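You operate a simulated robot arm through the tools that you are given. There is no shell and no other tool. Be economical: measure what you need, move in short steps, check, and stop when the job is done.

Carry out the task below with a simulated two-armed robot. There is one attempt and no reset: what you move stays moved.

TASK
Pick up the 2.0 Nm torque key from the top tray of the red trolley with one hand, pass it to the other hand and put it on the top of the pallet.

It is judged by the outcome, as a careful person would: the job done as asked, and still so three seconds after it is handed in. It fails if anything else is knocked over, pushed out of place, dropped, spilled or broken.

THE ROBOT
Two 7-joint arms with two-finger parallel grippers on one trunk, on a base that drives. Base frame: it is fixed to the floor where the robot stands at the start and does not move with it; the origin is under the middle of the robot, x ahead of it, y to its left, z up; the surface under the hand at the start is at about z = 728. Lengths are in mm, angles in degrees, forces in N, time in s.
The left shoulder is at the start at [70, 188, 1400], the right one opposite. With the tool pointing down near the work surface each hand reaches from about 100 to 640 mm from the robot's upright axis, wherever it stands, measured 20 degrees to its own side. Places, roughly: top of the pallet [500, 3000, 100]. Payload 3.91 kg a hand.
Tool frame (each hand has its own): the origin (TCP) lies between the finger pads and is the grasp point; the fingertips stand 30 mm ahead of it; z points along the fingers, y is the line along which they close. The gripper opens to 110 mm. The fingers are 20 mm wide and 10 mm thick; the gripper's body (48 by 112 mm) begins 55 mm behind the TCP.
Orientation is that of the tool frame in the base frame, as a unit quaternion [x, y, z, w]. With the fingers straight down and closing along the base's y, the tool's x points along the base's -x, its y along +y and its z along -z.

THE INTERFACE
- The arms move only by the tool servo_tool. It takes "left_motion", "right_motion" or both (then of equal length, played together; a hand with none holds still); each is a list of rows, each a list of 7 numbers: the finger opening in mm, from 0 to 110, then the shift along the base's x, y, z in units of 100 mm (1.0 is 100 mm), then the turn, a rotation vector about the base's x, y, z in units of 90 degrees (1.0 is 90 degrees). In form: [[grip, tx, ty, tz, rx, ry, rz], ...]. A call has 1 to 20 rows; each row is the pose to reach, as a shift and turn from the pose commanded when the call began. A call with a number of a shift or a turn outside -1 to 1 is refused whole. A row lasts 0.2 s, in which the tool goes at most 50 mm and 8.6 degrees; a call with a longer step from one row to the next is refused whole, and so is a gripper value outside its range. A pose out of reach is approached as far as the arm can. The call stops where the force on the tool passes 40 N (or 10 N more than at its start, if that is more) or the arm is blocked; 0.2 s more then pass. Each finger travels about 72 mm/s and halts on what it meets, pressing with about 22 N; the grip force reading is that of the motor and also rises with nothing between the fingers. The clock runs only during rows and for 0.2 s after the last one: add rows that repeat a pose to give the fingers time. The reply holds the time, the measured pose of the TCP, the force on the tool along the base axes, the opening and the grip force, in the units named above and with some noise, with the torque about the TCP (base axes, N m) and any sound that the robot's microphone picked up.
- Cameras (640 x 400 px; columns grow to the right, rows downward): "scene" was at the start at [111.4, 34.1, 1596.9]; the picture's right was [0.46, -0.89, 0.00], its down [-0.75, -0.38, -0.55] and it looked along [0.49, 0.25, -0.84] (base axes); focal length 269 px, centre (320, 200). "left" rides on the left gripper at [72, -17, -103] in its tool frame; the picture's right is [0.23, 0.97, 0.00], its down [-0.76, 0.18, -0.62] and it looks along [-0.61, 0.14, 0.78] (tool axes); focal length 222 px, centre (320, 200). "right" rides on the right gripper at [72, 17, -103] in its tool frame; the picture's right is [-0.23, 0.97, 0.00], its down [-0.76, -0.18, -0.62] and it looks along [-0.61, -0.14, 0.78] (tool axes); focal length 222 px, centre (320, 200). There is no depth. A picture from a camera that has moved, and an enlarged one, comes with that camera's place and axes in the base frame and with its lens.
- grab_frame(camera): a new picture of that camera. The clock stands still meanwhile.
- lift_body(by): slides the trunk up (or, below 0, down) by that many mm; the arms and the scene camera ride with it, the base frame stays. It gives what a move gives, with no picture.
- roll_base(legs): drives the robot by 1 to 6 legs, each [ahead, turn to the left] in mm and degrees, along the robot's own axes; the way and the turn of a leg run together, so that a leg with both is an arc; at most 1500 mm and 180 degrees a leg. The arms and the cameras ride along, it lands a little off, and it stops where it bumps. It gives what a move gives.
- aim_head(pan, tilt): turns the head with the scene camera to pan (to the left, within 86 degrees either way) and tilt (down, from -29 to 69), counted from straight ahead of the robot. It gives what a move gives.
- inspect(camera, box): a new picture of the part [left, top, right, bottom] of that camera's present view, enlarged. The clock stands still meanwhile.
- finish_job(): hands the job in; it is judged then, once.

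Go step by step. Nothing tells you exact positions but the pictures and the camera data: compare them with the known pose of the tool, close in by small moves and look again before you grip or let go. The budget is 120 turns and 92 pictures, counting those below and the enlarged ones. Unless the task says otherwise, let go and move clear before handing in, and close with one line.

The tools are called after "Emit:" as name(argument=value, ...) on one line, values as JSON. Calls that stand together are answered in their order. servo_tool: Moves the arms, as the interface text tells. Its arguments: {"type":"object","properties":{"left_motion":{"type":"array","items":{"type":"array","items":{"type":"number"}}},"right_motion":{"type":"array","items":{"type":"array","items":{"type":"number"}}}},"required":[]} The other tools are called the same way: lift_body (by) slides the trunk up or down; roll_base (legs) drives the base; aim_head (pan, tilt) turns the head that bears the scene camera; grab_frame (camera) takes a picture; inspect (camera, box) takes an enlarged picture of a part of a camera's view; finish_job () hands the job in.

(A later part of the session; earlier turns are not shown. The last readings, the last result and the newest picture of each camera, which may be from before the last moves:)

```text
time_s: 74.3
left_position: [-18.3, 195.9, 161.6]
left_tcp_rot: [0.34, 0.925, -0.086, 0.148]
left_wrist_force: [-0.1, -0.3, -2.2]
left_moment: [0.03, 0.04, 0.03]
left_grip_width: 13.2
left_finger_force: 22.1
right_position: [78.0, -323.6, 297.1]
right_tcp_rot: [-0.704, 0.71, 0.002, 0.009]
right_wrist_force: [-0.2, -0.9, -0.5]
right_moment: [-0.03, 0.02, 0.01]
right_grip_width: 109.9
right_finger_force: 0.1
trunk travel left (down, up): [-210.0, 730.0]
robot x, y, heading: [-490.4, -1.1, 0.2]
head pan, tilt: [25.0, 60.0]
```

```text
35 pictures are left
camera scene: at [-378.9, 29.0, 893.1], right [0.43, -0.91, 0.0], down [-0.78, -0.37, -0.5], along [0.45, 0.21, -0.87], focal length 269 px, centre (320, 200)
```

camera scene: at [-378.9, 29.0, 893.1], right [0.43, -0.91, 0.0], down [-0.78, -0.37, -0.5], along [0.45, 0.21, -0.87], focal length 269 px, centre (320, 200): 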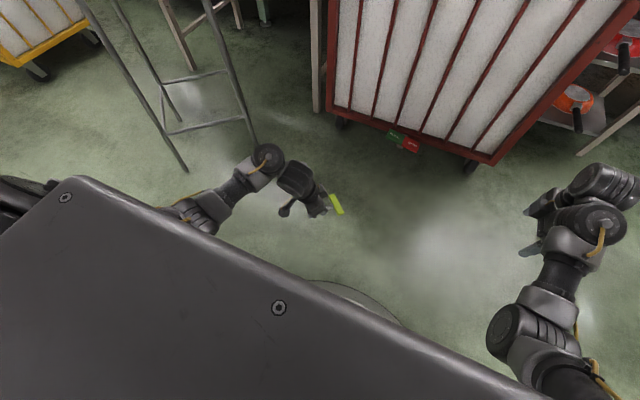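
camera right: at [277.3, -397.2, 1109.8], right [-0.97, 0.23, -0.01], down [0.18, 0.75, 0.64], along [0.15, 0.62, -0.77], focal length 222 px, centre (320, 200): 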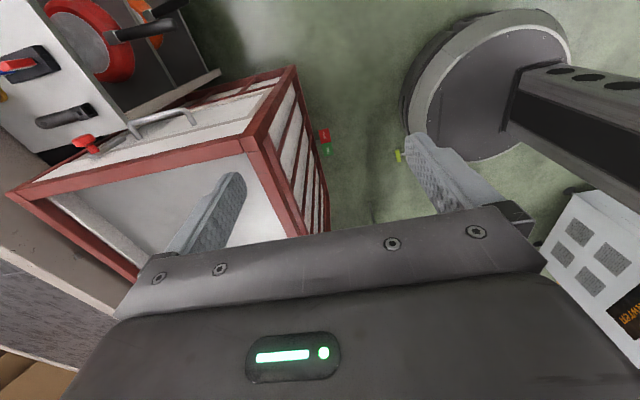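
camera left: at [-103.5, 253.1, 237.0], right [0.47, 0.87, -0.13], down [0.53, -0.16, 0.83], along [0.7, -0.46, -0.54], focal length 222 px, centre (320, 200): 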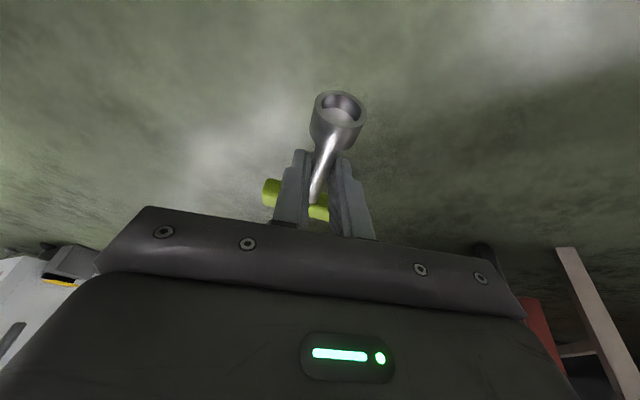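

The key is steady in the grip. I continue the slow yaw to bring the stem along y, with the bar to my right, further out in front.

Emit:
servo_tool(left_motion=[[0, 0.05, -0.06, 0.02, 0, 0, -0.04], [0, 0.1, -0.12, 0.04, 0, 0, -0.08], [0, 0.15, -0.18, 0.06, 0, 0, -0.12], [0, 0.2, -0.25, 0.08, 0, 0, -0.16], [0, 0.25, -0.32, 0.1, 0, 0, -0.2], [0, 0.3, -0.39, 0.12, 0, 0, -0.24], [0, 0.35, -0.46, 0.14, 0, 0, -0.28], [0, 0.4, -0.53, 0.16, 0, 0, -0.32], [0, 0.45, -0.6, 0.18, 0, 0, -0.36], [0, 0.5, -0.67, 0.2, 0, 0, -0.4], [0, 0.55, -0.74, 0.2, 0, 0, -0.44], [0, 0.6, -0.81, 0.2, 0, 0, -0.48], [0, 0.65, -0.88, 0.2, 0, 0, -0.52], [0, 0.7, -0.95, 0.2, 0, 0, -0.555], [0, 0.7, -1, 0.2, 0, 0, -0.555]])

Emit:
aim_head(pan=0, tilt=55)

Emit:
grab_frame(camera="scene")

```text
time_s: 77.5
left_position: [51.9, 91.9, 179.9]
left_tcp_rot: [0.697, 0.696, -0.14, 0.101]
left_wrist_force: [0.6, 0.3, -2.4]
left_moment: [0.09, -0.01, 0.0]
left_grip_width: 13.6
left_finger_force: 22.2
right_position: [78.6, -323.7, 296.3]
right_tcp_rot: [-0.705, 0.71, 0.001, 0.009]
right_wrist_force: [-0.4, 0.9, 0.3]
right_moment: [0.0, -0.01, 0.02]
right_grip_width: 110.0
right_finger_force: 0.0
trunk travel left (down, up): [-210.0, 730.0]
robot x, y, heading: [-488.6, -0.7, 0.4]
head pan, tilt: [25.0, 60.0]
```

```text
time_s: 78.4
left_position: [52.8, 94.9, 180.5]
left_tcp_rot: [0.698, 0.696, -0.141, 0.098]
left_wrist_force: [0.0, 0.4, -2.2]
left_moment: [0.08, -0.01, 0.0]
left_grip_width: 13.3
left_finger_force: 21.5
right_position: [78.0, -323.2, 295.5]
right_tcp_rot: [-0.705, 0.709, 0.002, 0.009]
right_wrist_force: [-0.1, 0.8, -0.1]
right_moment: [-0.02, -0.02, 0.0]
right_grip_width: 110.1
right_finger_force: 0.1
trunk travel left (down, up): [-210.0, 730.0]
robot x, y, heading: [-486.3, 1.9, 0.1]
head pan, tilt: [0.0, 55.0]
```

```text
34 pictures are left
camera scene: at [-367.0, 0.8, 899.2], right [0.0, -1.0, 0.0], down [-0.82, 0.0, -0.57], along [0.57, 0.0, -0.82], focal length 269 px, centre (320, 200)
```

scene: 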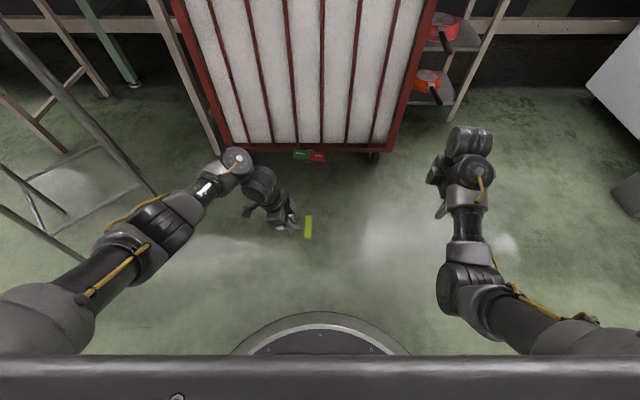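

The stem now lies along y with the bar on my right, near (47, 36, 155). I zoom in to measure the key accurately before bringing the right hand in.

Emit:
inspect(camera="scene", box=[250, 190, 346, 250])

Emit:
servo_tool(right_motion=[[110, 0, 0.2, 0, 0.04, 0, 0], [110, 0, 0.4, 0, 0.08, 0, 0], [110, 0, 0.6, 0, 0.12, 0, 0], [110, 0, 0.8, 0, 0.13, 0, 0], [110, 0, 1, 0, 0.13, 0, 0], [110, 0, 1, 0, 0.13, 0, 0]])

Emit:
servo_tool(right_motion=[[90, 0, 0.2, 0, 0, 0, 0], [90, 0, 0.4, 0, 0, 0, 0], [90, 0, 0.6, 0, 0, 0, 0], [90, -0.05, 0.8, 0, 0, 0, 0], [90, -0.1, 1, 0, 0, 0, 0], [90, -0.1, 1, 0, 0, 0, 0]])

Emit:
grab_frame(camera="right")

```text
6.67 times, centred on (298, 220) of scene
camera zoom: at [-367.0, 0.8, 899.2], right [0.0, -1.0, 0.0], down [-0.82, 0.0, -0.57], along [0.57, 0.0, -0.82], focal length 1792 px, centre (467, 67)
```

zoom: 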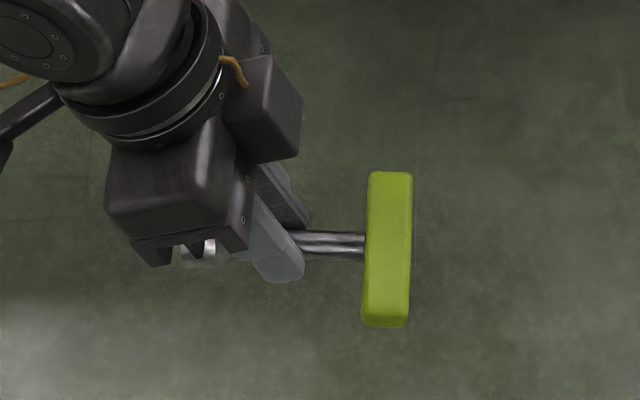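

```text
time_s: 79.8
left_position: [51.9, 93.0, 180.6]
left_tcp_rot: [0.698, 0.695, -0.14, 0.097]
left_wrist_force: [0.6, 0.2, -2.4]
left_moment: [0.02, -0.03, -0.01]
left_grip_width: 13.4
left_finger_force: 21.9
right_position: [79.2, -223.0, 297.4]
right_tcp_rot: [-0.699, 0.707, 0.073, 0.081]
right_wrist_force: [0.0, 0.1, -0.2]
right_moment: [0.01, 0.0, 0.01]
right_grip_width: 109.9
right_finger_force: 0.0
right hand out of reach, approached as far as the arm can: row 1, 2, 3, 4
trunk travel left (down, up): [-210.0, 730.0]
robot x, y, heading: [-487.6, -1.5, 0.2]
head pan, tilt: [0.0, 55.0]
```

```text
time_s: 81.2
left_position: [51.5, 93.2, 180.7]
left_tcp_rot: [0.698, 0.695, -0.141, 0.098]
left_wrist_force: [-0.5, 0.2, -2.9]
left_moment: [0.04, 0.0, 0.01]
left_grip_width: 13.5
left_finger_force: 21.9
right_position: [75.7, -134.1, 304.6]
right_tcp_rot: [-0.697, 0.71, 0.061, 0.082]
right_wrist_force: [-0.3, -0.3, 0.3]
right_moment: [0.03, 0.03, -0.02]
right_grip_width: 89.9
right_finger_force: 0.0
trunk travel left (down, up): [-210.0, 730.0]
robot x, y, heading: [-487.4, -1.2, 0.3]
head pan, tilt: [0.0, 55.0]
```

```text
32 pictures are left
camera right: at [55.3, -226.0, 390.6], right [-0.97, 0.24, 0.02], down [0.17, 0.62, 0.77], along [0.17, 0.75, -0.64], focal length 222 px, centre (320, 200)
```

right: 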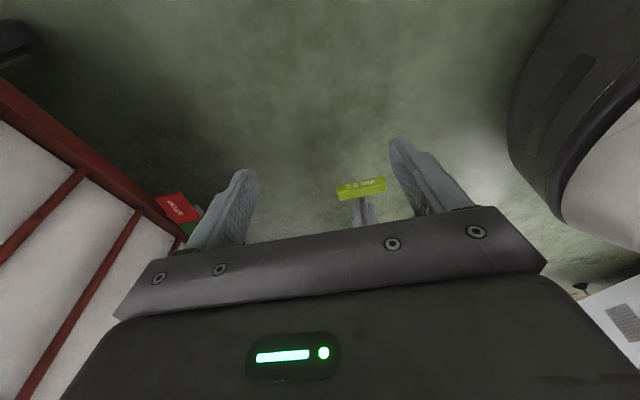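

The bar is at about (47, 38, 157), and the free stem spans y ≈ 48 to 80. I bring the right hand above it, with its TCP near (47, 59).

Emit:
servo_tool(right_motion=[[90, -0.05, 0.2, 0, 0, 0, 0], [90, -0.1, 0.4, 0, 0, 0, 0], [90, -0.15, 0.6, 0, 0, 0, 0], [90, -0.2, 0.8, 0, 0, 0, 0], [90, -0.25, 1, 0, 0, 0, 0], [90, -0.25, 1, 0, 0, 0, 0]])

Emit:
servo_tool(right_motion=[[90, 0, 0.2, -0.05, 0, 0, 0], [90, 0, 0.4, -0.1, 0, 0, 0], [90, 0, 0.6, -0.2, 0, 0, 0], [90, 0, 0.75, -0.3, 0, 0, 0], [90, 0, 0.9, -0.4, 0, 0, 0], [90, 0, 0.9, -0.4, 0, 0, 0]])

Emit:
grab_frame(camera="right")

Emit:
inspect(camera="scene", box=[230, 150, 390, 250])

```text
time_s: 82.8
left_position: [51.1, 92.6, 179.6]
left_tcp_rot: [0.698, 0.696, -0.14, 0.098]
left_wrist_force: [-0.4, 0.8, -2.3]
left_moment: [0.06, 0.0, -0.06]
left_grip_width: 13.5
left_finger_force: 22.3
right_position: [73.5, -96.2, 296.1]
right_tcp_rot: [-0.682, 0.728, 0.017, 0.059]
right_wrist_force: [0.4, 0.0, 0.3]
right_moment: [0.02, 0.03, 0.03]
right_grip_width: 90.0
right_finger_force: 0.0
trunk travel left (down, up): [-210.0, 730.0]
robot x, y, heading: [-491.8, 0.4, 0.1]
head pan, tilt: [0.0, 55.0]
stopped in row 6 (right hand): the arm was blocked; the commanded pose is now the measured one
```

```text
time_s: 84.4
left_position: [51.3, 93.4, 180.0]
left_tcp_rot: [0.698, 0.695, -0.14, 0.098]
left_wrist_force: [0.4, -0.2, -2.3]
left_moment: [0.06, -0.01, -0.02]
left_grip_width: 13.4
left_finger_force: 22.1
right_position: [81.7, -32.8, 251.4]
right_tcp_rot: [-0.676, 0.735, 0.001, 0.049]
right_wrist_force: [0.4, 0.1, -0.1]
right_moment: [-0.02, 0.01, 0.0]
right_grip_width: 90.0
right_finger_force: 0.0
trunk travel left (down, up): [-210.0, 730.0]
robot x, y, heading: [-489.1, -4.8, 0.1]
head pan, tilt: [0.0, 55.0]
stopped in row 6 (right hand): the arm was blocked; the commanded pose is now the measured one
```

```text
31 pictures are left
camera right: at [51.5, -111.8, 347.7], right [-0.95, 0.31, -0.05], down [0.19, 0.7, 0.69], along [0.25, 0.64, -0.72], focal length 222 px, centre (320, 200)
```

right: 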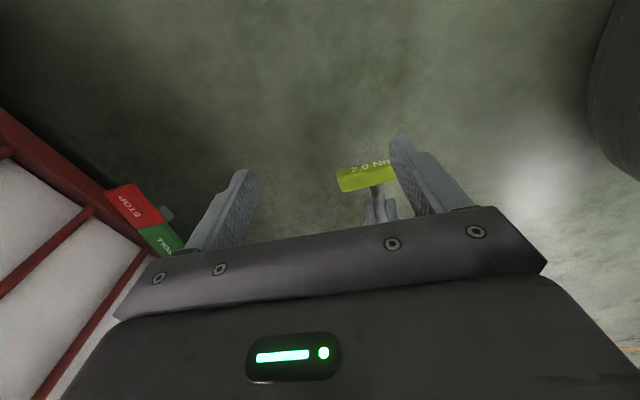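

```text
4.00 times, centred on (310, 200) of scene
camera zoom: at [-367.0, 0.8, 899.2], right [0.0, -1.0, 0.0], down [-0.82, 0.0, -0.57], along [0.57, 0.0, -0.82], focal length 1075 px, centre (360, 200)
```

zoom: 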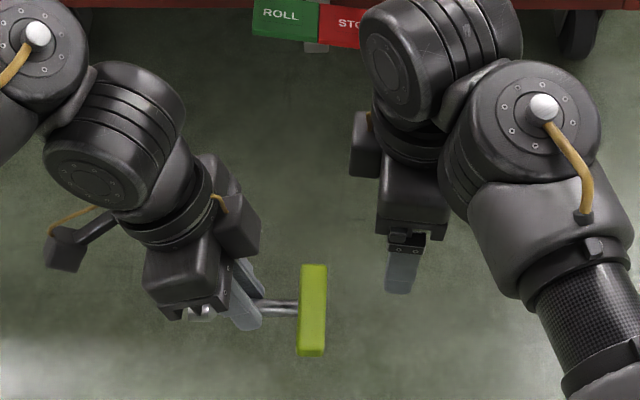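

The right hand stops at about y = -33, so I carry the key across to it instead. I move the left hand slowly to the right, under the right hand.

Emit:
servo_tool(left_motion=[[0, 0.04, -0.1, 0, 0, 0, -0.01], [0, 0.08, -0.2, 0, 0, 0, -0.02], [0, 0.12, -0.3, 0, 0, 0, -0.03], [0, 0.16, -0.4, 0, 0, 0, -0.04], [0, 0.2, -0.5, 0, 0, 0, -0.05], [0, 0.24, -0.6, 0, 0, 0, -0.05], [0, 0.28, -0.7, 0, 0, 0, -0.05], [0, 0.33, -0.8, 0, 0, 0, -0.05], [0, 0.33, -0.9, 0, 0, 0, -0.05], [0, 0.33, -0.95, 0, 0, 0, -0.05], [0, 0.33, -0.95, 0, 0, 0, -0.05]])

Emit:
grab_frame(camera="right")

Emit:
inspect(camera="scene", box=[230, 150, 390, 250])

```text
time_s: 86.8
left_position: [86.1, -2.5, 179.9]
left_tcp_rot: [0.725, 0.668, -0.143, 0.093]
left_wrist_force: [-0.1, 0.7, -2.4]
left_moment: [0.04, -0.02, 0.0]
left_grip_width: 13.4
left_finger_force: 21.8
right_position: [80.3, -31.8, 250.3]
right_tcp_rot: [-0.677, 0.735, 0.002, 0.049]
right_wrist_force: [-0.3, -0.4, 0.8]
right_moment: [0.01, 0.01, -0.02]
right_grip_width: 90.0
right_finger_force: 0.1
trunk travel left (down, up): [-210.0, 730.0]
robot x, y, heading: [-490.7, -2.8, -0.0]
head pan, tilt: [0.0, 55.0]
```

```text
29 pictures are left
camera right: at [50.9, -111.5, 346.9], right [-0.95, 0.31, -0.05], down [0.19, 0.7, 0.69], along [0.24, 0.65, -0.72], focal length 222 px, centre (320, 200)
```

right: 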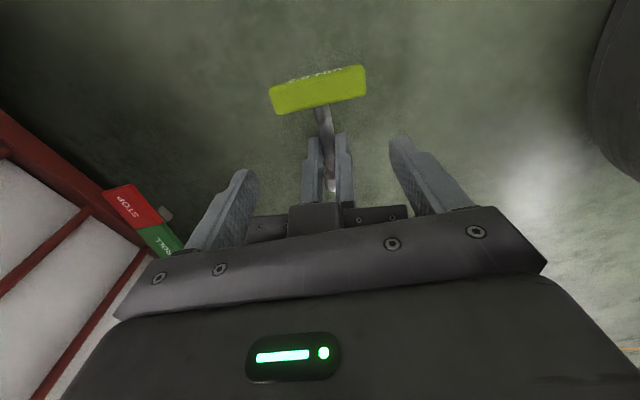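

```text
4.00 times, centred on (310, 200) of scene
camera zoom: at [-367.0, 0.8, 899.2], right [0.0, -1.0, 0.0], down [-0.82, 0.0, -0.57], along [0.57, 0.0, -0.82], focal length 1075 px, centre (360, 200)
```

zoom: 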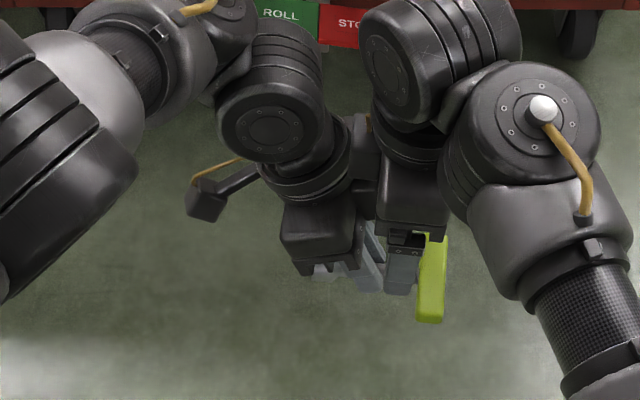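

Everything lines up: the right TCP is over the free stem, with the bar centre at (79, -58, 157). I descend partway and check the clearance between the hands.

Emit:
servo_tool(right_motion=[[80, 0, 0, -0.1, 0, 0, 0], [80, 0, 0, -0.2, 0, 0, 0], [80, 0, 0, -0.3, 0, 0, 0], [80, 0, 0, -0.4, 0, 0, 0], [80, 0, 0, -0.45, 0, 0, 0], [80, 0, 0, -0.45, 0, 0, 0]])

Emit:
grab_frame(camera="right")

```text
time_s: 87.5
left_position: [83.5, 4.4, 175.2]
left_tcp_rot: [0.722, 0.671, -0.142, 0.087]
left_wrist_force: [0.3, 0.3, -1.7]
left_moment: [0.04, -0.03, 0.01]
left_grip_width: 13.5
left_finger_force: 22.2
right_position: [81.3, -29.4, 228.4]
right_tcp_rot: [-0.676, 0.735, 0.003, 0.053]
right_wrist_force: [-0.8, -0.3, -0.3]
right_moment: [0.01, 0.01, -0.01]
right_grip_width: 80.1
right_finger_force: 0.1
trunk travel left (down, up): [-210.0, 730.0]
robot x, y, heading: [-488.8, -2.0, 0.4]
head pan, tilt: [0.0, 55.0]
stopped in row 3 (left hand): the force on the tool passed its limit at 42 N (the readings are from after the stop); the commanded pose is now the measured one
```

```text
27 pictures are left
camera right: at [51.6, -108.3, 326.4], right [-0.95, 0.31, -0.05], down [0.19, 0.69, 0.69], along [0.25, 0.65, -0.72], focal length 222 px, centre (320, 200)
```

right: 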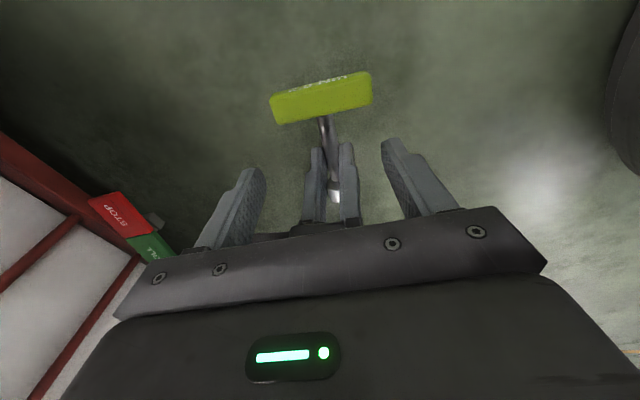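

The wrists touched, so there is not enough divergence between the hands. I raise the right hand a little and lean the left one 12° further outward, which also tips the bar slightly up.

Emit:
servo_tool(right_motion=[[80, 0, 0, 0.1, 0, 0, 0], [80, 0, 0, 0.25, 0, 0, 0], [80, 0, 0, 0.35, 0, 0, 0], [80, 0, 0, 0.35, 0, 0, 0], [80, 0, 0, 0.35, 0, 0, 0], [80, 0, 0, 0.35, 0, 0, 0], [80, 0, 0, 0.35, 0, 0, 0]], left_motion=[[0, 0, 0, 0, 0, 0, 0], [0, 0, 0, 0, 0, 0, 0], [0, 0.01, 0, 0.01, -0.03, 0, 0], [0, 0.02, 0, 0.03, -0.06, 0, 0], [0, 0.02, 0, 0.05, -0.09, 0, 0], [0, 0.02, 0, 0.05, -0.13, 0, 0], [0, 0.02, 0, 0.05, -0.13, 0, 0]])

Emit:
grab_frame(camera="right")

```text
time_s: 89.1
left_position: [84.9, 4.2, 182.4]
left_tcp_rot: [0.709, 0.653, -0.21, 0.161]
left_wrist_force: [0.5, -0.6, -1.9]
left_moment: [0.03, 0.0, -0.03]
left_grip_width: 13.3
left_finger_force: 22.0
right_position: [82.9, -36.7, 263.2]
right_tcp_rot: [-0.674, 0.737, -0.003, 0.05]
right_wrist_force: [0.3, 0.2, -0.1]
right_moment: [-0.02, 0.02, -0.01]
right_grip_width: 79.9
right_finger_force: 0.0
trunk travel left (down, up): [-210.0, 730.0]
robot x, y, heading: [-484.2, -3.5, 0.2]
head pan, tilt: [0.0, 55.0]
```

```text
26 pictures are left
camera right: at [52.6, -114.1, 359.9], right [-0.95, 0.32, -0.05], down [0.2, 0.7, 0.69], along [0.25, 0.64, -0.72], focal length 222 px, centre (320, 200)
```

right: 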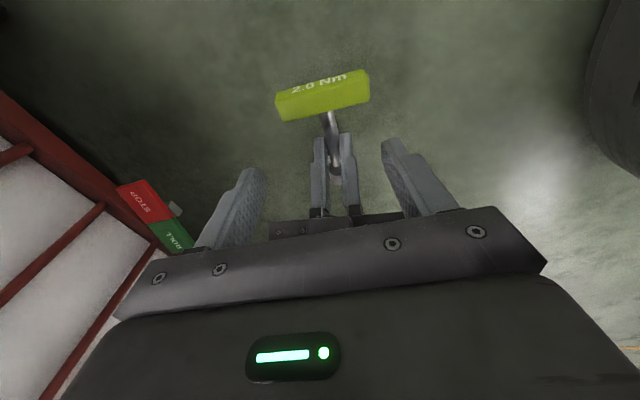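

The left hand now leans 30° and the bar centre is near (80, -56, 169). I descend with the right hand, aiming its TCP at (80, -33, 189).

Emit:
servo_tool(right_motion=[[80, -0.02, 0.04, -0.1, 0, 0, 0], [80, -0.02, 0.04, -0.2, 0, 0, 0], [80, -0.02, 0.04, -0.3, 0, 0, 0], [80, -0.02, 0.04, -0.4, 0, 0, 0], [80, -0.02, 0.04, -0.5, 0, 0, 0], [80, -0.02, 0.04, -0.5, 0, 0, 0]])

Emit:
grab_frame(camera="right")

```text
time_s: 90.3
left_position: [87.2, 9.3, 177.2]
left_tcp_rot: [0.706, 0.659, -0.206, 0.159]
left_wrist_force: [1.3, 0.3, -2.5]
left_moment: [0.06, 0.06, -0.01]
left_grip_width: 13.3
left_finger_force: 22.0
right_position: [77.3, -17.3, 220.8]
right_tcp_rot: [-0.68, 0.731, 0.004, 0.058]
right_wrist_force: [-0.7, 0.5, 0.8]
right_moment: [0.05, -0.03, 0.04]
right_grip_width: 79.9
right_finger_force: 0.0
trunk travel left (down, up): [-210.0, 730.0]
robot x, y, heading: [-488.9, -1.3, 0.3]
head pan, tilt: [0.0, 55.0]
stopped in row 5 (left hand): the force on the tool passed its limit at 52 N (the readings are from after the stop); the commanded pose is now the measured one
```

```text
25 pictures are left
camera right: at [48.9, -98.6, 316.5], right [-0.95, 0.3, -0.05], down [0.18, 0.69, 0.7], along [0.24, 0.66, -0.71], focal length 222 px, centre (320, 200)
```

right: 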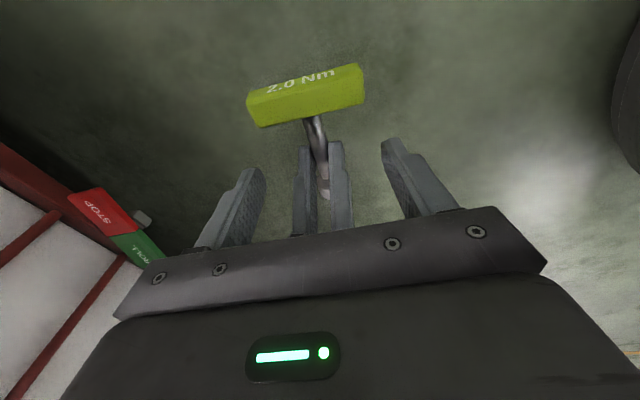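

The right arm does not track well this far inward. I retreat it up and to its own side, where it moved well, add outward lean there, and bring the key further right to it.

Emit:
servo_tool(right_motion=[[80, 0, -0.05, 0.15, 0, 0, 0], [80, 0, -0.1, 0.3, 0, 0, 0], [80, 0, -0.2, 0.5, 0, 0, 0], [80, 0, -0.4, 0.6, 0, 0, 0], [80, 0, -0.6, 0.6, 0, 0, 0], [80, 0, -0.8, 0.6, 0, 0, 0], [80, 0, -1, 0.6, 0, 0, 0]])

Emit:
servo_tool(right_motion=[[80, 0, -0.2, 0, 0.04, 0, 0], [80, 0, -0.4, 0, 0.08, 0, 0], [80, 0, -0.5, 0, 0.12, 0, 0], [80, 0, -0.6, 0, 0.16, 0, 0], [80, 0, -0.7, 0, 0.2, 0, 0], [80, 0, -0.7, 0, 0.2, 0, 0]], left_motion=[[0, 0, -0.05, 0, 0, 0, 0], [0, 0, -0.15, 0, 0, 0, 0], [0, 0, -0.25, 0, 0, 0, 0], [0, 0, -0.35, 0, 0, 0, 0], [0, 0, -0.45, 0, 0, 0, 0], [0, 0, -0.5, 0, 0, 0, 0]])

Emit:
grab_frame(camera="scene")

```text
time_s: 91.9
left_position: [86.9, 7.6, 178.4]
left_tcp_rot: [0.706, 0.659, -0.206, 0.158]
left_wrist_force: [0.0, -0.1, -3.1]
left_moment: [0.04, -0.01, 0.01]
left_grip_width: 13.4
left_finger_force: 22.3
right_position: [79.1, -116.6, 281.4]
right_tcp_rot: [-0.68, 0.731, 0.004, 0.059]
right_wrist_force: [-0.2, 0.6, 0.1]
right_moment: [-0.01, -0.04, -0.01]
right_grip_width: 80.1
right_finger_force: 0.0
trunk travel left (down, up): [-210.0, 730.0]
robot x, y, heading: [-490.2, -1.5, 0.2]
head pan, tilt: [0.0, 55.0]
```

```text
time_s: 93.5
left_position: [86.7, -41.2, 177.2]
left_tcp_rot: [0.706, 0.659, -0.205, 0.158]
left_wrist_force: [-0.7, 0.3, -1.8]
left_moment: [0.07, 0.01, 0.01]
left_grip_width: 13.4
left_finger_force: 22.1
right_position: [82.0, -233.9, 276.7]
right_tcp_rot: [-0.655, 0.736, 0.092, 0.144]
right_wrist_force: [-0.5, 1.4, -0.3]
right_moment: [0.01, 0.03, 0.0]
right_grip_width: 79.9
right_finger_force: 0.0
trunk travel left (down, up): [-210.0, 730.0]
robot x, y, heading: [-488.0, -2.0, 0.3]
head pan, tilt: [0.0, 55.0]
stopped in row 6 (right hand): the arm was blocked; the commanded pose is now the measured one
```

```text
24 pictures are left
camera scene: at [-367.0, 0.7, 899.2], right [0.0, -1.0, 0.0], down [-0.82, 0.0, -0.57], along [0.57, 0.0, -0.82], focal length 269 px, centre (320, 200)
```

scene: 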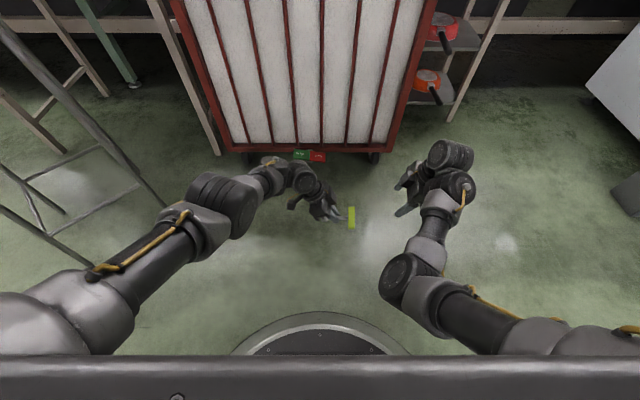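

The left arm tracks precisely, so I let the right hand settle low and wide open where it is comfortable. Then I slide the key into it with the left hand, the bar passing between the open fingers.

Emit:
servo_tool(right_motion=[[110, 0, 0, -0.15, 0, 0, 0], [110, 0, 0, -0.3, 0, 0, 0], [110, 0, 0, -0.45, 0, 0, 0], [110, 0, 0, -0.6, 0, 0, 0], [110, 0, 0, -0.75, 0, 0, 0], [110, 0, 0, -0.9, 0, 0, 0], [110, 0, 0, -0.9, 0, 0, 0]])

Emit:
grab_frame(camera="right")

```text
time_s: 95.1
left_position: [87.1, -42.3, 177.9]
left_tcp_rot: [0.706, 0.659, -0.206, 0.159]
left_wrist_force: [1.2, 0.8, -2.1]
left_moment: [0.08, -0.01, -0.01]
left_grip_width: 13.3
left_finger_force: 22.2
right_position: [80.7, -232.1, 187.7]
right_tcp_rot: [-0.655, 0.736, 0.093, 0.144]
right_wrist_force: [0.1, 0.9, 0.2]
right_moment: [-0.01, -0.01, 0.02]
right_grip_width: 110.1
right_finger_force: 0.0
trunk travel left (down, up): [-210.0, 730.0]
robot x, y, heading: [-488.1, -5.7, 0.1]
head pan, tilt: [0.0, 55.0]
```

```text
23 pictures are left
camera right: at [48.2, -332.8, 260.3], right [-0.94, 0.33, 0.03], down [0.2, 0.49, 0.85], along [0.27, 0.81, -0.53], focal length 222 px, centre (320, 200)
```

right: 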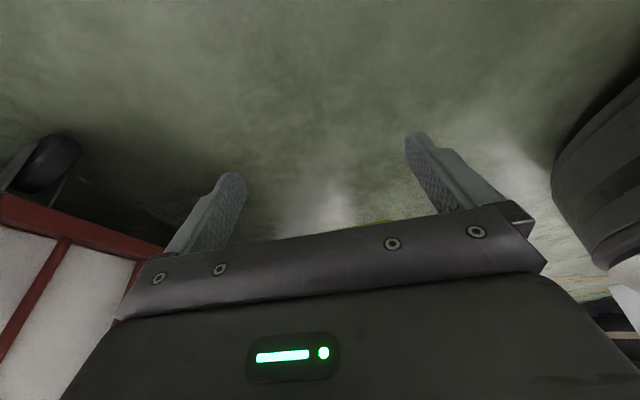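

The right hand tracks well here, leaning 19°. I slide the key toward it with the left hand, raised by 5 mm.

Emit:
servo_tool(left_motion=[[0, 0, -0.1, 0.05, 0, 0, 0], [0, 0, -0.2, 0.05, 0, 0, 0], [0, 0, -0.3, 0.05, 0, 0, 0], [0, 0, -0.4, 0.05, 0, 0, 0], [0, 0, -0.5, 0.05, 0, 0, 0], [0, 0, -0.6, 0.05, 0, 0, 0], [0, 0, -0.7, 0.05, 0, 0, 0], [0, 0, -0.8, 0.05, 0, 0, 0], [0, 0, -0.9, 0.05, 0, 0, 0], [0, 0, -0.9, 0.05, 0, 0, 0]])

Emit:
grab_frame(camera="right")

Emit:
inspect(camera="scene", box=[320, 160, 448, 240])

```text
time_s: 97.5
left_position: [87.3, -92.1, 171.0]
left_tcp_rot: [0.698, 0.673, -0.194, 0.146]
left_wrist_force: [-0.5, 0.1, -2.1]
left_moment: [0.05, 0.01, 0.01]
left_grip_width: 13.5
left_finger_force: 22.0
left hand out of reach, approached as far as the arm can: row 8, 9, 10
right_position: [80.8, -233.0, 188.2]
right_tcp_rot: [-0.655, 0.736, 0.093, 0.144]
right_wrist_force: [0.4, -0.1, -0.2]
right_moment: [-0.03, 0.01, 0.0]
right_grip_width: 109.9
right_finger_force: 0.0
trunk travel left (down, up): [-210.0, 730.0]
robot x, y, heading: [-491.4, -1.5, 0.2]
head pan, tilt: [0.0, 55.0]
stopped in row 10 (left hand): the arm was blocked; the commanded pose is now the measured one
```

```text
22 pictures are left
camera right: at [48.2, -332.8, 260.5], right [-0.94, 0.33, 0.03], down [0.2, 0.49, 0.85], along [0.27, 0.81, -0.53], focal length 222 px, centre (320, 200)
```

right: 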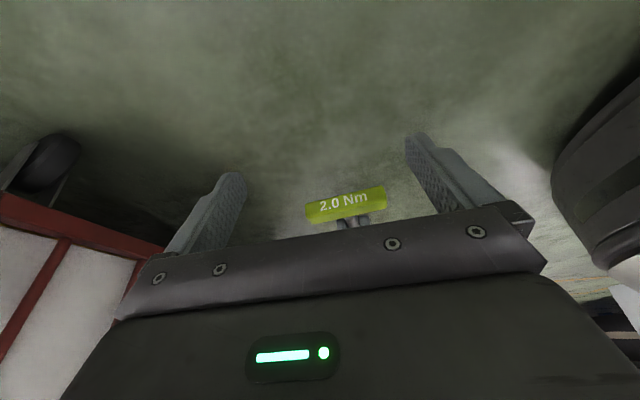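

```text
5.00 times, centred on (384, 200) of scene
camera zoom: at [-367.0, 0.7, 899.2], right [0.0, -1.0, 0.0], down [-0.82, 0.0, -0.57], along [0.57, 0.0, -0.82], focal length 1344 px, centre (0, 200)
```

zoom: 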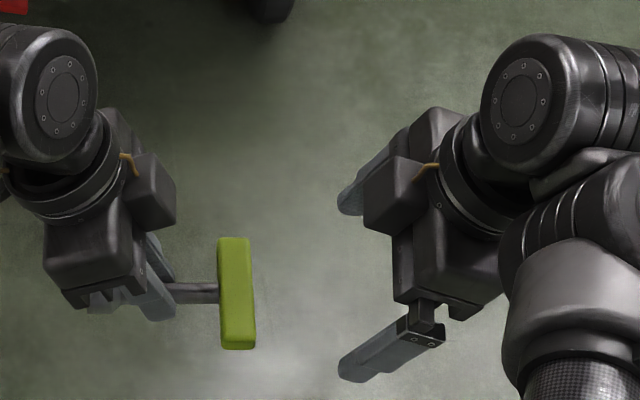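

The left arm stops at y ≈ -92, with the key's bar at (80, -151, 154). Now the right hand comes the remaining 100 mm toward it, keeping its lean.

Emit:
servo_tool(right_motion=[[110, 0, 0.1, -0.02, 0, 0, 0], [110, 0, 0.2, -0.04, 0, 0, 0], [110, 0, 0.3, -0.06, 0, 0, 0], [110, 0, 0.4, -0.08, 0, 0, 0], [110, 0, 0.5, -0.1, 0, 0, 0], [110, 0, 0.6, -0.12, 0, 0, 0], [110, 0, 0.7, -0.145, 0, 0, 0], [110, 0, 0.7, -0.145, 0, 0, 0]])

Emit:
grab_frame(camera="right")

```text
time_s: 99.3
left_position: [86.3, -93.8, 169.4]
left_tcp_rot: [0.699, 0.673, -0.194, 0.146]
left_wrist_force: [-0.7, -0.1, -2.9]
left_moment: [0.04, 0.0, 0.01]
left_grip_width: 13.5
left_finger_force: 22.0
right_position: [81.1, -161.6, 174.7]
right_tcp_rot: [-0.655, 0.736, 0.093, 0.144]
right_wrist_force: [-0.4, 0.1, 0.0]
right_moment: [-0.01, -0.02, 0.01]
right_grip_width: 110.2
right_finger_force: 0.0
trunk travel left (down, up): [-210.0, 730.0]
robot x, y, heading: [-493.2, -4.2, 0.4]
head pan, tilt: [0.0, 55.0]
```

```text
20 pictures are left
camera right: at [48.3, -263.1, 246.9], right [-0.94, 0.33, 0.03], down [0.2, 0.49, 0.85], along [0.27, 0.81, -0.53], focal length 222 px, centre (320, 200)
```

right: 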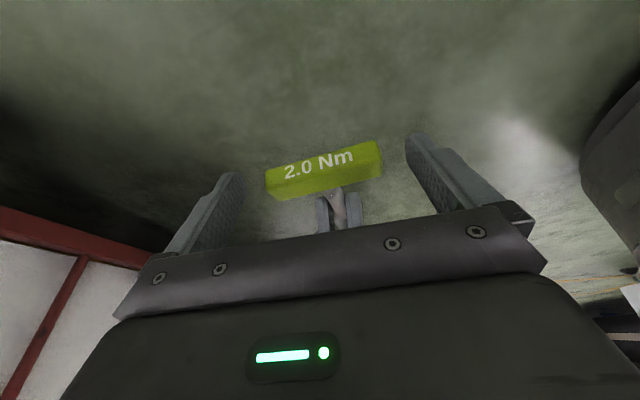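

The bar is passing cleanly between the right fingers. I go the last 28 mm.

Emit:
servo_tool(right_motion=[[110, 0, 0.08, 0, 0, 0, 0], [110, 0, 0.16, -0.01, 0, 0, 0], [110, 0, 0.24, -0.02, 0, 0, 0], [110, 0, 0.28, -0.02, 0, 0, 0], [110, 0, 0.28, -0.02, 0, 0, 0]])

Emit:
grab_frame(camera="right")

Emit:
inspect(camera="scene", box=[320, 170, 416, 230])

```text
time_s: 100.5
left_position: [86.1, -94.5, 169.6]
left_tcp_rot: [0.699, 0.673, -0.194, 0.146]
left_wrist_force: [0.4, -0.3, -2.4]
left_moment: [0.02, -0.03, 0.03]
left_grip_width: 13.6
left_finger_force: 22.3
right_position: [82.0, -136.0, 171.0]
right_tcp_rot: [-0.655, 0.736, 0.092, 0.145]
right_wrist_force: [-0.5, 0.2, -0.1]
right_moment: [-0.03, 0.0, 0.0]
right_grip_width: 110.2
right_finger_force: 0.1
trunk travel left (down, up): [-210.0, 730.0]
robot x, y, heading: [-483.6, -1.6, 0.1]
head pan, tilt: [0.0, 55.0]
```

```text
19 pictures are left
camera right: at [48.6, -235.4, 244.0], right [-0.94, 0.33, 0.03], down [0.2, 0.49, 0.85], along [0.27, 0.81, -0.53], focal length 222 px, centre (320, 200)
```

right: 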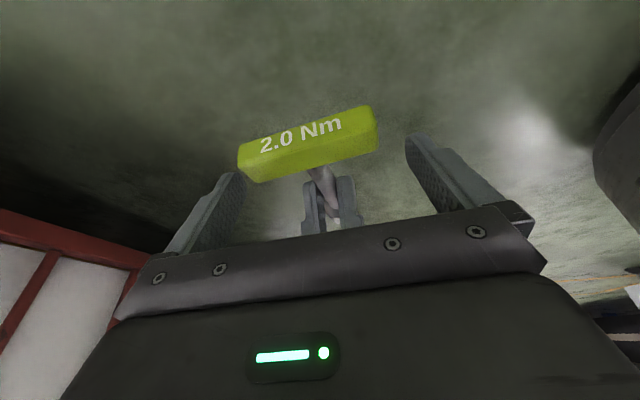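

```text
6.67 times, centred on (368, 200) of scene
camera zoom: at [-367.1, 0.7, 899.2], right [0.0, -1.0, 0.0], down [-0.82, 0.0, -0.57], along [0.57, 0.0, -0.82], focal length 1792 px, centre (0, 200)
```

zoom: 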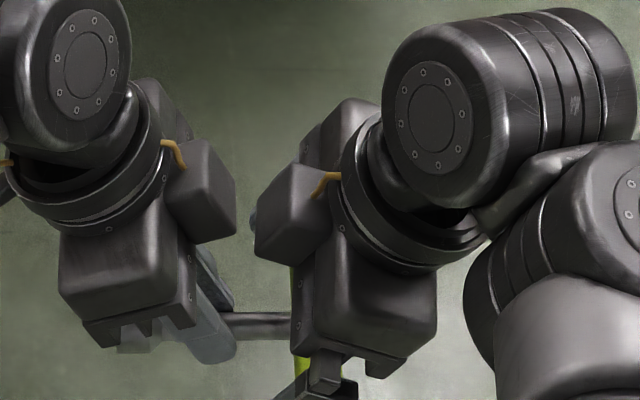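

Almost aligned: I nudge the right hand 3 mm further from the bar, trim its yaw slightly, and close the fingers gently on the stem.

Emit:
servo_tool(right_motion=[[110, 0, 0.03, 0, 0, 0, 0.03], [110, 0, 0.03, 0, 0, 0, 0.06], [90, 0, 0.03, 0, 0, 0, 0.06], [70, 0, 0.03, 0, 0, 0, 0.06], [50, 0, 0.03, 0, 0, 0, 0.06], [30, 0, 0.03, 0, 0, 0, 0.06], [30, 0, 0.03, 0, 0, 0, 0.06]])

Emit:
grab_frame(camera="right")

```text
time_s: 102.1
left_position: [85.4, -94.1, 171.5]
left_tcp_rot: [0.699, 0.672, -0.194, 0.146]
left_wrist_force: [-10.4, 1.2, 5.3]
left_moment: [-0.1, 0.09, -0.19]
left_grip_width: 13.5
left_finger_force: 21.6
right_position: [82.5, -132.9, 170.5]
right_tcp_rot: [-0.689, 0.704, 0.099, 0.14]
right_wrist_force: [10.0, -0.2, -7.6]
right_moment: [-0.09, -0.06, -0.19]
right_grip_width: 35.1
right_finger_force: 5.0
trunk travel left (down, up): [-210.0, 730.0]
robot x, y, heading: [-491.2, -0.6, 0.2]
head pan, tilt: [0.0, 55.0]
```

```text
17 pictures are left
camera right: at [58.0, -235.3, 244.4], right [-0.97, 0.24, 0.02], down [0.15, 0.5, 0.85], along [0.2, 0.83, -0.53], focal length 222 px, centre (320, 200)
```

right: 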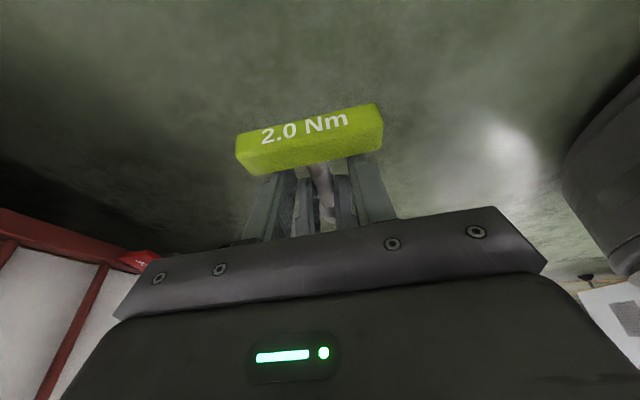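

At 35 mm the right fingers are catching the outside of the left fingers, so they overlap slightly. I reopen, shift 5 mm back toward the bar and close again.

Emit:
servo_tool(right_motion=[[60, 0, 0, 0, 0, 0, 0], [60, 0, 0, 0, 0, 0, 0], [60, 0, -0.03, 0.0, 0, 0, 0], [60, 0, -0.05, 0.0, 0, 0, 0], [40, 0, -0.05, 0.0, 0, 0, 0], [30, 0, -0.05, 0.0, 0, 0, 0], [24, 0, -0.05, 0.0, 0, 0, 0], [24, 0, -0.05, 0.0, 0, 0, 0]])

Emit:
inspect(camera="right", box=[220, 80, 420, 240])

```text
time_s: 103.9
left_position: [85.9, -93.7, 169.7]
left_tcp_rot: [0.699, 0.673, -0.195, 0.146]
left_wrist_force: [-0.4, -5.0, -4.4]
left_moment: [0.16, 0.01, -0.01]
left_grip_width: 13.3
left_finger_force: 22.0
right_position: [81.5, -136.6, 171.3]
right_tcp_rot: [-0.689, 0.704, 0.099, 0.14]
right_wrist_force: [0.9, 5.3, 2.6]
right_moment: [0.04, 0.01, 0.03]
right_grip_width: 25.1
right_finger_force: 0.9
trunk travel left (down, up): [-210.0, 730.0]
robot x, y, heading: [-490.8, -1.4, 0.0]
head pan, tilt: [0.0, 55.0]
```

```text
2.50 times, centred on (320, 160) of right
camera zoom: at [57.5, -239.4, 243.9], right [-0.97, 0.24, 0.03], down [0.15, 0.5, 0.85], along [0.19, 0.83, -0.53], focal length 555 px, centre (320, 300)
```

zoom: 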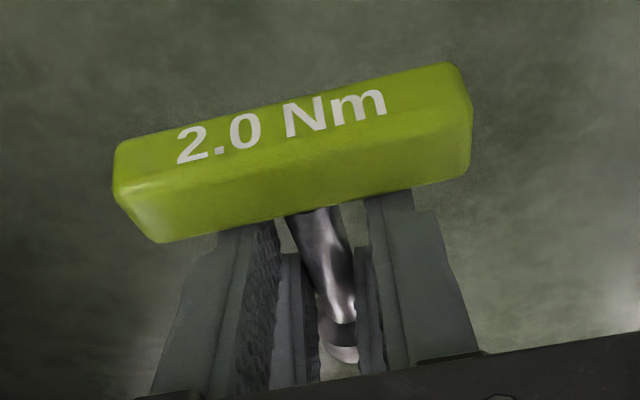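

The right fingers now fit between the bar and the left fingers, with only a light 5 N touch. I close fully on the stem.

Emit:
servo_tool(right_motion=[[15, 0, 0, 0, 0, 0, 0], [8, 0, 0, 0, 0, 0, 0], [0, 0, 0, 0, 0, 0, 0], [0, 0, 0, 0, 0, 0, 0], [0, 0, 0, 0, 0, 0, 0]])

Emit:
inspect(camera="right", box=[220, 80, 420, 240])

```text
time_s: 105.1
left_position: [86.2, -94.2, 169.9]
left_tcp_rot: [0.698, 0.673, -0.194, 0.146]
left_wrist_force: [-15.0, -0.8, 7.5]
left_moment: [-0.35, 0.36, -0.09]
left_grip_width: 13.4
left_finger_force: 22.3
right_position: [81.3, -136.1, 171.4]
right_tcp_rot: [-0.688, 0.705, 0.099, 0.14]
right_wrist_force: [15.3, 1.0, -7.0]
right_moment: [0.06, -0.37, -0.63]
right_grip_width: 13.3
right_finger_force: 21.6
trunk travel left (down, up): [-210.0, 730.0]
robot x, y, heading: [-488.7, -1.7, 0.0]
head pan, tilt: [0.0, 55.0]
```

```text
2.50 times, centred on (320, 160) of right
camera zoom: at [57.7, -239.7, 244.0], right [-0.97, 0.25, 0.02], down [0.15, 0.5, 0.85], along [0.2, 0.83, -0.53], focal length 555 px, centre (320, 300)
```

zoom: 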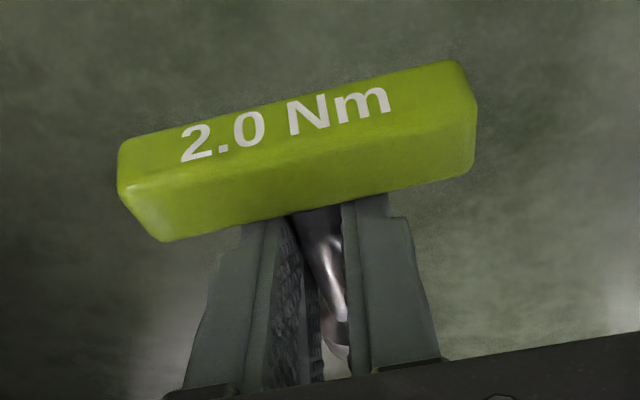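

The right hand holds the stem at 13.3 mm with 22 N. I open the left hand and withdraw it along its own axis, up and to the left.

Emit:
servo_tool(left_motion=[[20, 0, 0, 0, 0, 0, 0], [35, 0, 0, 0, 0, 0, 0], [50, 0, 0, 0, 0, 0, 0], [60, 0, 0, 0, 0, 0, 0], [60, 0, 0, 0, 0, 0, 0]])

Emit:
servo_tool(left_motion=[[60, 0.01, 0.08, 0.13, 0, 0, 0], [60, 0.02, 0.16, 0.26, 0, 0, 0], [60, 0.04, 0.3, 0.5, 0, 0, 0], [60, 0.05, 0.5, 0.7, 0, 0, 0], [60, 0.05, 0.7, 0.9, 0, 0, 0], [60, 0.05, 1, 1, 0, 0, 0]])

Emit:
grab_frame(camera="scene")

```text
time_s: 106.3
left_position: [86.2, -94.0, 170.4]
left_tcp_rot: [0.698, 0.673, -0.193, 0.147]
left_wrist_force: [0.4, 0.9, 1.0]
left_moment: [0.03, -0.01, 0.02]
left_grip_width: 60.0
left_finger_force: 0.0
right_position: [80.7, -134.9, 170.3]
right_tcp_rot: [-0.689, 0.704, 0.1, 0.139]
right_wrist_force: [-0.7, -0.6, -0.1]
right_moment: [-0.04, 0.0, 0.02]
right_grip_width: 13.6
right_finger_force: 21.9
trunk travel left (down, up): [-210.0, 730.0]
robot x, y, heading: [-484.3, -2.8, 0.6]
head pan, tilt: [0.0, 55.0]
```

```text
time_s: 107.7
left_position: [86.3, 1.9, 268.6]
left_tcp_rot: [0.699, 0.672, -0.195, 0.147]
left_wrist_force: [0.6, -0.5, -0.1]
left_moment: [0.0, -0.01, 0.0]
left_grip_width: 60.4
left_finger_force: 0.0
right_position: [80.5, -137.4, 171.7]
right_tcp_rot: [-0.689, 0.704, 0.099, 0.139]
right_wrist_force: [0.1, -0.9, -0.1]
right_moment: [-0.04, -0.01, 0.03]
right_grip_width: 13.3
right_finger_force: 21.9
trunk travel left (down, up): [-210.0, 730.0]
robot x, y, heading: [-489.7, -2.3, -0.1]
head pan, tilt: [0.0, 55.0]
```

```text
14 pictures are left
camera scene: at [-367.2, 0.8, 899.2], right [0.0, -1.0, 0.0], down [-0.82, 0.0, -0.57], along [0.57, 0.0, -0.82], focal length 269 px, centre (320, 200)
```

scene: 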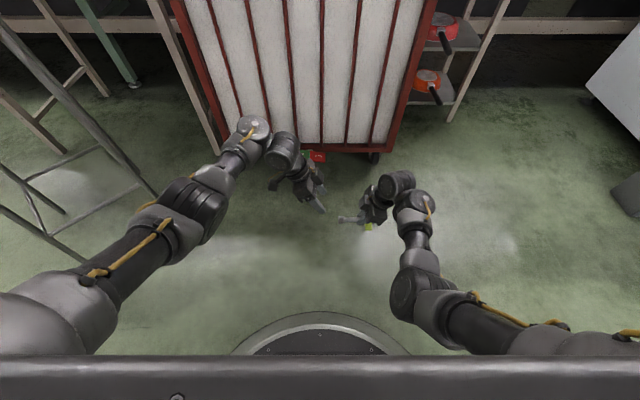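

The handover worked: only the right hand holds the key now. I raise the trunk so the arms clear the equipment, then turn left toward the aisle.

Emit:
lift_body(by=400)

Emit:
lift_body(by=250)

Emit:
roll_base(legs=[[0, 45], [0, 45]])

Emit:
aim_head(pan=0, tilt=30)

Emit:
grab_frame(camera="scene")

```text
time_s: 111.5
left_position: [89.4, 1.7, 667.3]
left_tcp_rot: [0.699, 0.672, -0.195, 0.147]
left_wrist_force: [-0.7, 0.3, -0.4]
left_moment: [-0.03, -0.01, -0.02]
left_grip_width: 60.0
left_finger_force: 0.1
right_position: [79.6, -136.4, 569.8]
right_tcp_rot: [-0.689, 0.704, 0.1, 0.139]
right_wrist_force: [0.3, -0.1, -2.4]
right_moment: [-0.02, 0.04, -0.02]
right_grip_width: 13.0
right_finger_force: 22.3
trunk travel left (down, up): [-610.0, 330.0]
robot x, y, heading: [-487.4, -2.7, 0.3]
head pan, tilt: [0.0, 55.0]
```

```text
time_s: 114.1
left_position: [89.0, 0.9, 918.3]
left_tcp_rot: [0.699, 0.673, -0.193, 0.147]
left_wrist_force: [-0.4, 0.7, 0.2]
left_moment: [-0.02, -0.02, -0.03]
left_grip_width: 59.9
left_finger_force: 0.1
right_position: [80.7, -135.6, 820.6]
right_tcp_rot: [-0.69, 0.704, 0.1, 0.139]
right_wrist_force: [-0.6, 0.2, -2.5]
right_moment: [-0.05, 0.0, 0.0]
right_grip_width: 13.3
right_finger_force: 21.9
trunk travel left (down, up): [-860.0, 80.0]
robot x, y, heading: [-488.1, -2.2, 0.2]
head pan, tilt: [0.0, 55.0]
```

```text
time_s: 118.6
left_position: [-483.4, 574.8, 918.6]
left_tcp_rot: [0.025, 0.97, -0.035, 0.241]
left_wrist_force: [-0.9, -0.3, 0.6]
left_moment: [0.0, -0.03, 0.0]
left_grip_width: 60.1
left_finger_force: 0.0
right_position: [-346.0, 565.9, 820.5]
right_tcp_rot: [0.985, -0.017, -0.169, -0.029]
right_wrist_force: [0.6, -0.3, -2.3]
right_moment: [0.02, -0.02, -0.02]
right_grip_width: 13.4
right_finger_force: 22.3
trunk travel left (down, up): [-860.0, 80.0]
robot x, y, heading: [-492.5, -1.8, 89.2]
head pan, tilt: [0.0, 55.0]
```

```text
time_s: 119.5
left_position: [-483.6, 575.4, 918.2]
left_tcp_rot: [0.025, 0.97, -0.036, 0.241]
left_wrist_force: [-0.3, 0.6, -0.3]
left_moment: [0.02, -0.02, 0.0]
left_grip_width: 60.0
left_finger_force: 0.0
right_position: [-346.4, 566.7, 820.2]
right_tcp_rot: [0.985, -0.016, -0.169, -0.029]
right_wrist_force: [-0.6, -0.4, -2.0]
right_moment: [0.0, -0.02, 0.04]
right_grip_width: 13.4
right_finger_force: 22.2
trunk travel left (down, up): [-860.0, 80.0]
robot x, y, heading: [-489.9, 2.1, 89.4]
head pan, tilt: [0.0, 30.0]
```

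```text
13 pictures are left
camera scene: at [-487.8, 141.5, 1585.1], right [1.0, -0.01, 0.0], down [-0.01, -0.5, -0.87], along [0.01, 0.87, -0.5], focal length 269 px, centre (320, 200)
```

scene: 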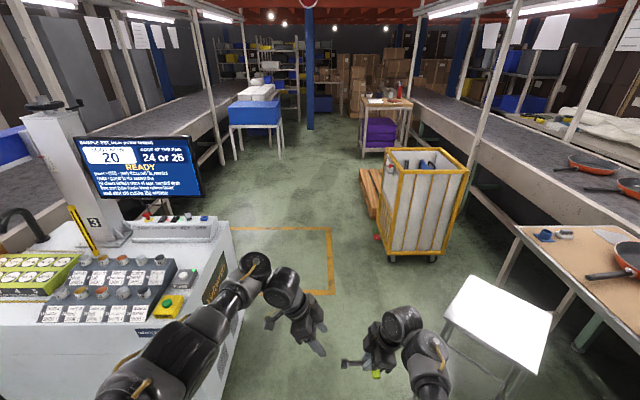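

The aisle ahead is clear. The machine on my left ends at about x = -1000 and stands below my arms, and the pallet spans roughly x 100 to 900, y 2450 to 3550. I drive 3.1 m along the aisle in two parts.

Emit:
roll_base(legs=[[1500, 0]])

Emit:
roll_base(legs=[[1500, 0], [130, 0]])

Emit:
aim_head(pan=-60, tilt=45)

Emit:
grab_frame(camera="scene")

```text
time_s: 126.9
left_position: [-432.7, 2067.5, 919.1]
left_tcp_rot: [0.038, 0.969, -0.038, 0.241]
left_wrist_force: [0.5, -0.4, 0.9]
left_moment: [-0.01, 0.02, 0.02]
left_grip_width: 59.9
left_finger_force: 0.2
right_position: [-295.5, 2053.4, 820.5]
right_tcp_rot: [0.985, -0.03, -0.169, -0.031]
right_wrist_force: [0.4, -0.7, -2.5]
right_moment: [0.0, -0.02, 0.01]
right_grip_width: 13.6
right_finger_force: 22.1
trunk travel left (down, up): [-860.0, 80.0]
robot x, y, heading: [-455.1, 1489.2, 87.8]
head pan, tilt: [0.0, 30.0]
```

```text
time_s: 134.9
left_position: [-370.2, 3637.5, 919.5]
left_tcp_rot: [0.04, 0.969, -0.038, 0.241]
left_wrist_force: [-0.4, -0.6, -0.2]
left_moment: [0.01, 0.06, -0.02]
left_grip_width: 59.9
left_finger_force: 0.0
right_position: [-233.4, 3623.1, 821.4]
right_tcp_rot: [0.985, -0.031, -0.169, -0.032]
right_wrist_force: [0.4, 0.0, -2.9]
right_moment: [-0.01, -0.06, -0.02]
right_grip_width: 13.4
right_finger_force: 22.1
trunk travel left (down, up): [-860.0, 80.0]
robot x, y, heading: [-387.7, 3059.3, 87.5]
head pan, tilt: [0.0, 30.0]
```

```text
time_s: 136.2
left_position: [-369.6, 3637.8, 918.8]
left_tcp_rot: [0.039, 0.969, -0.038, 0.241]
left_wrist_force: [0.2, -1.0, 0.1]
left_moment: [-0.02, 0.02, 0.0]
left_grip_width: 59.7
left_finger_force: 0.1
right_position: [-231.3, 3623.3, 820.4]
right_tcp_rot: [0.985, -0.032, -0.169, -0.031]
right_wrist_force: [-0.2, -0.4, -2.2]
right_moment: [-0.03, -0.04, -0.01]
right_grip_width: 13.6
right_finger_force: 21.3
trunk travel left (down, up): [-860.0, 80.0]
robot x, y, heading: [-389.8, 3056.5, 87.7]
head pan, tilt: [-60.0, 45.0]
```

```text
12 pictures are left
camera scene: at [-318.9, 3151.9, 1562.6], right [0.47, -0.88, 0.0], down [-0.63, -0.33, -0.71], along [0.63, 0.33, -0.71], focal length 269 px, centre (320, 200)
```

scene: 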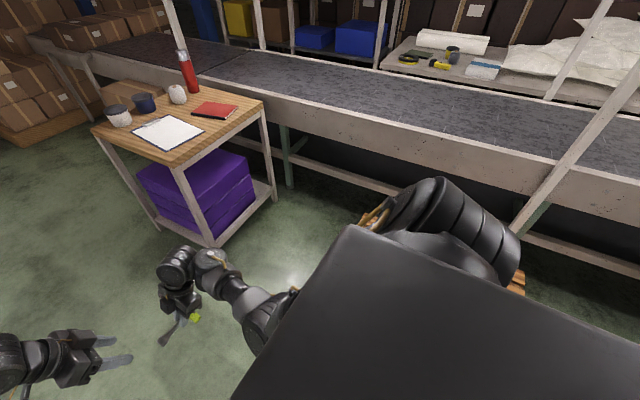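

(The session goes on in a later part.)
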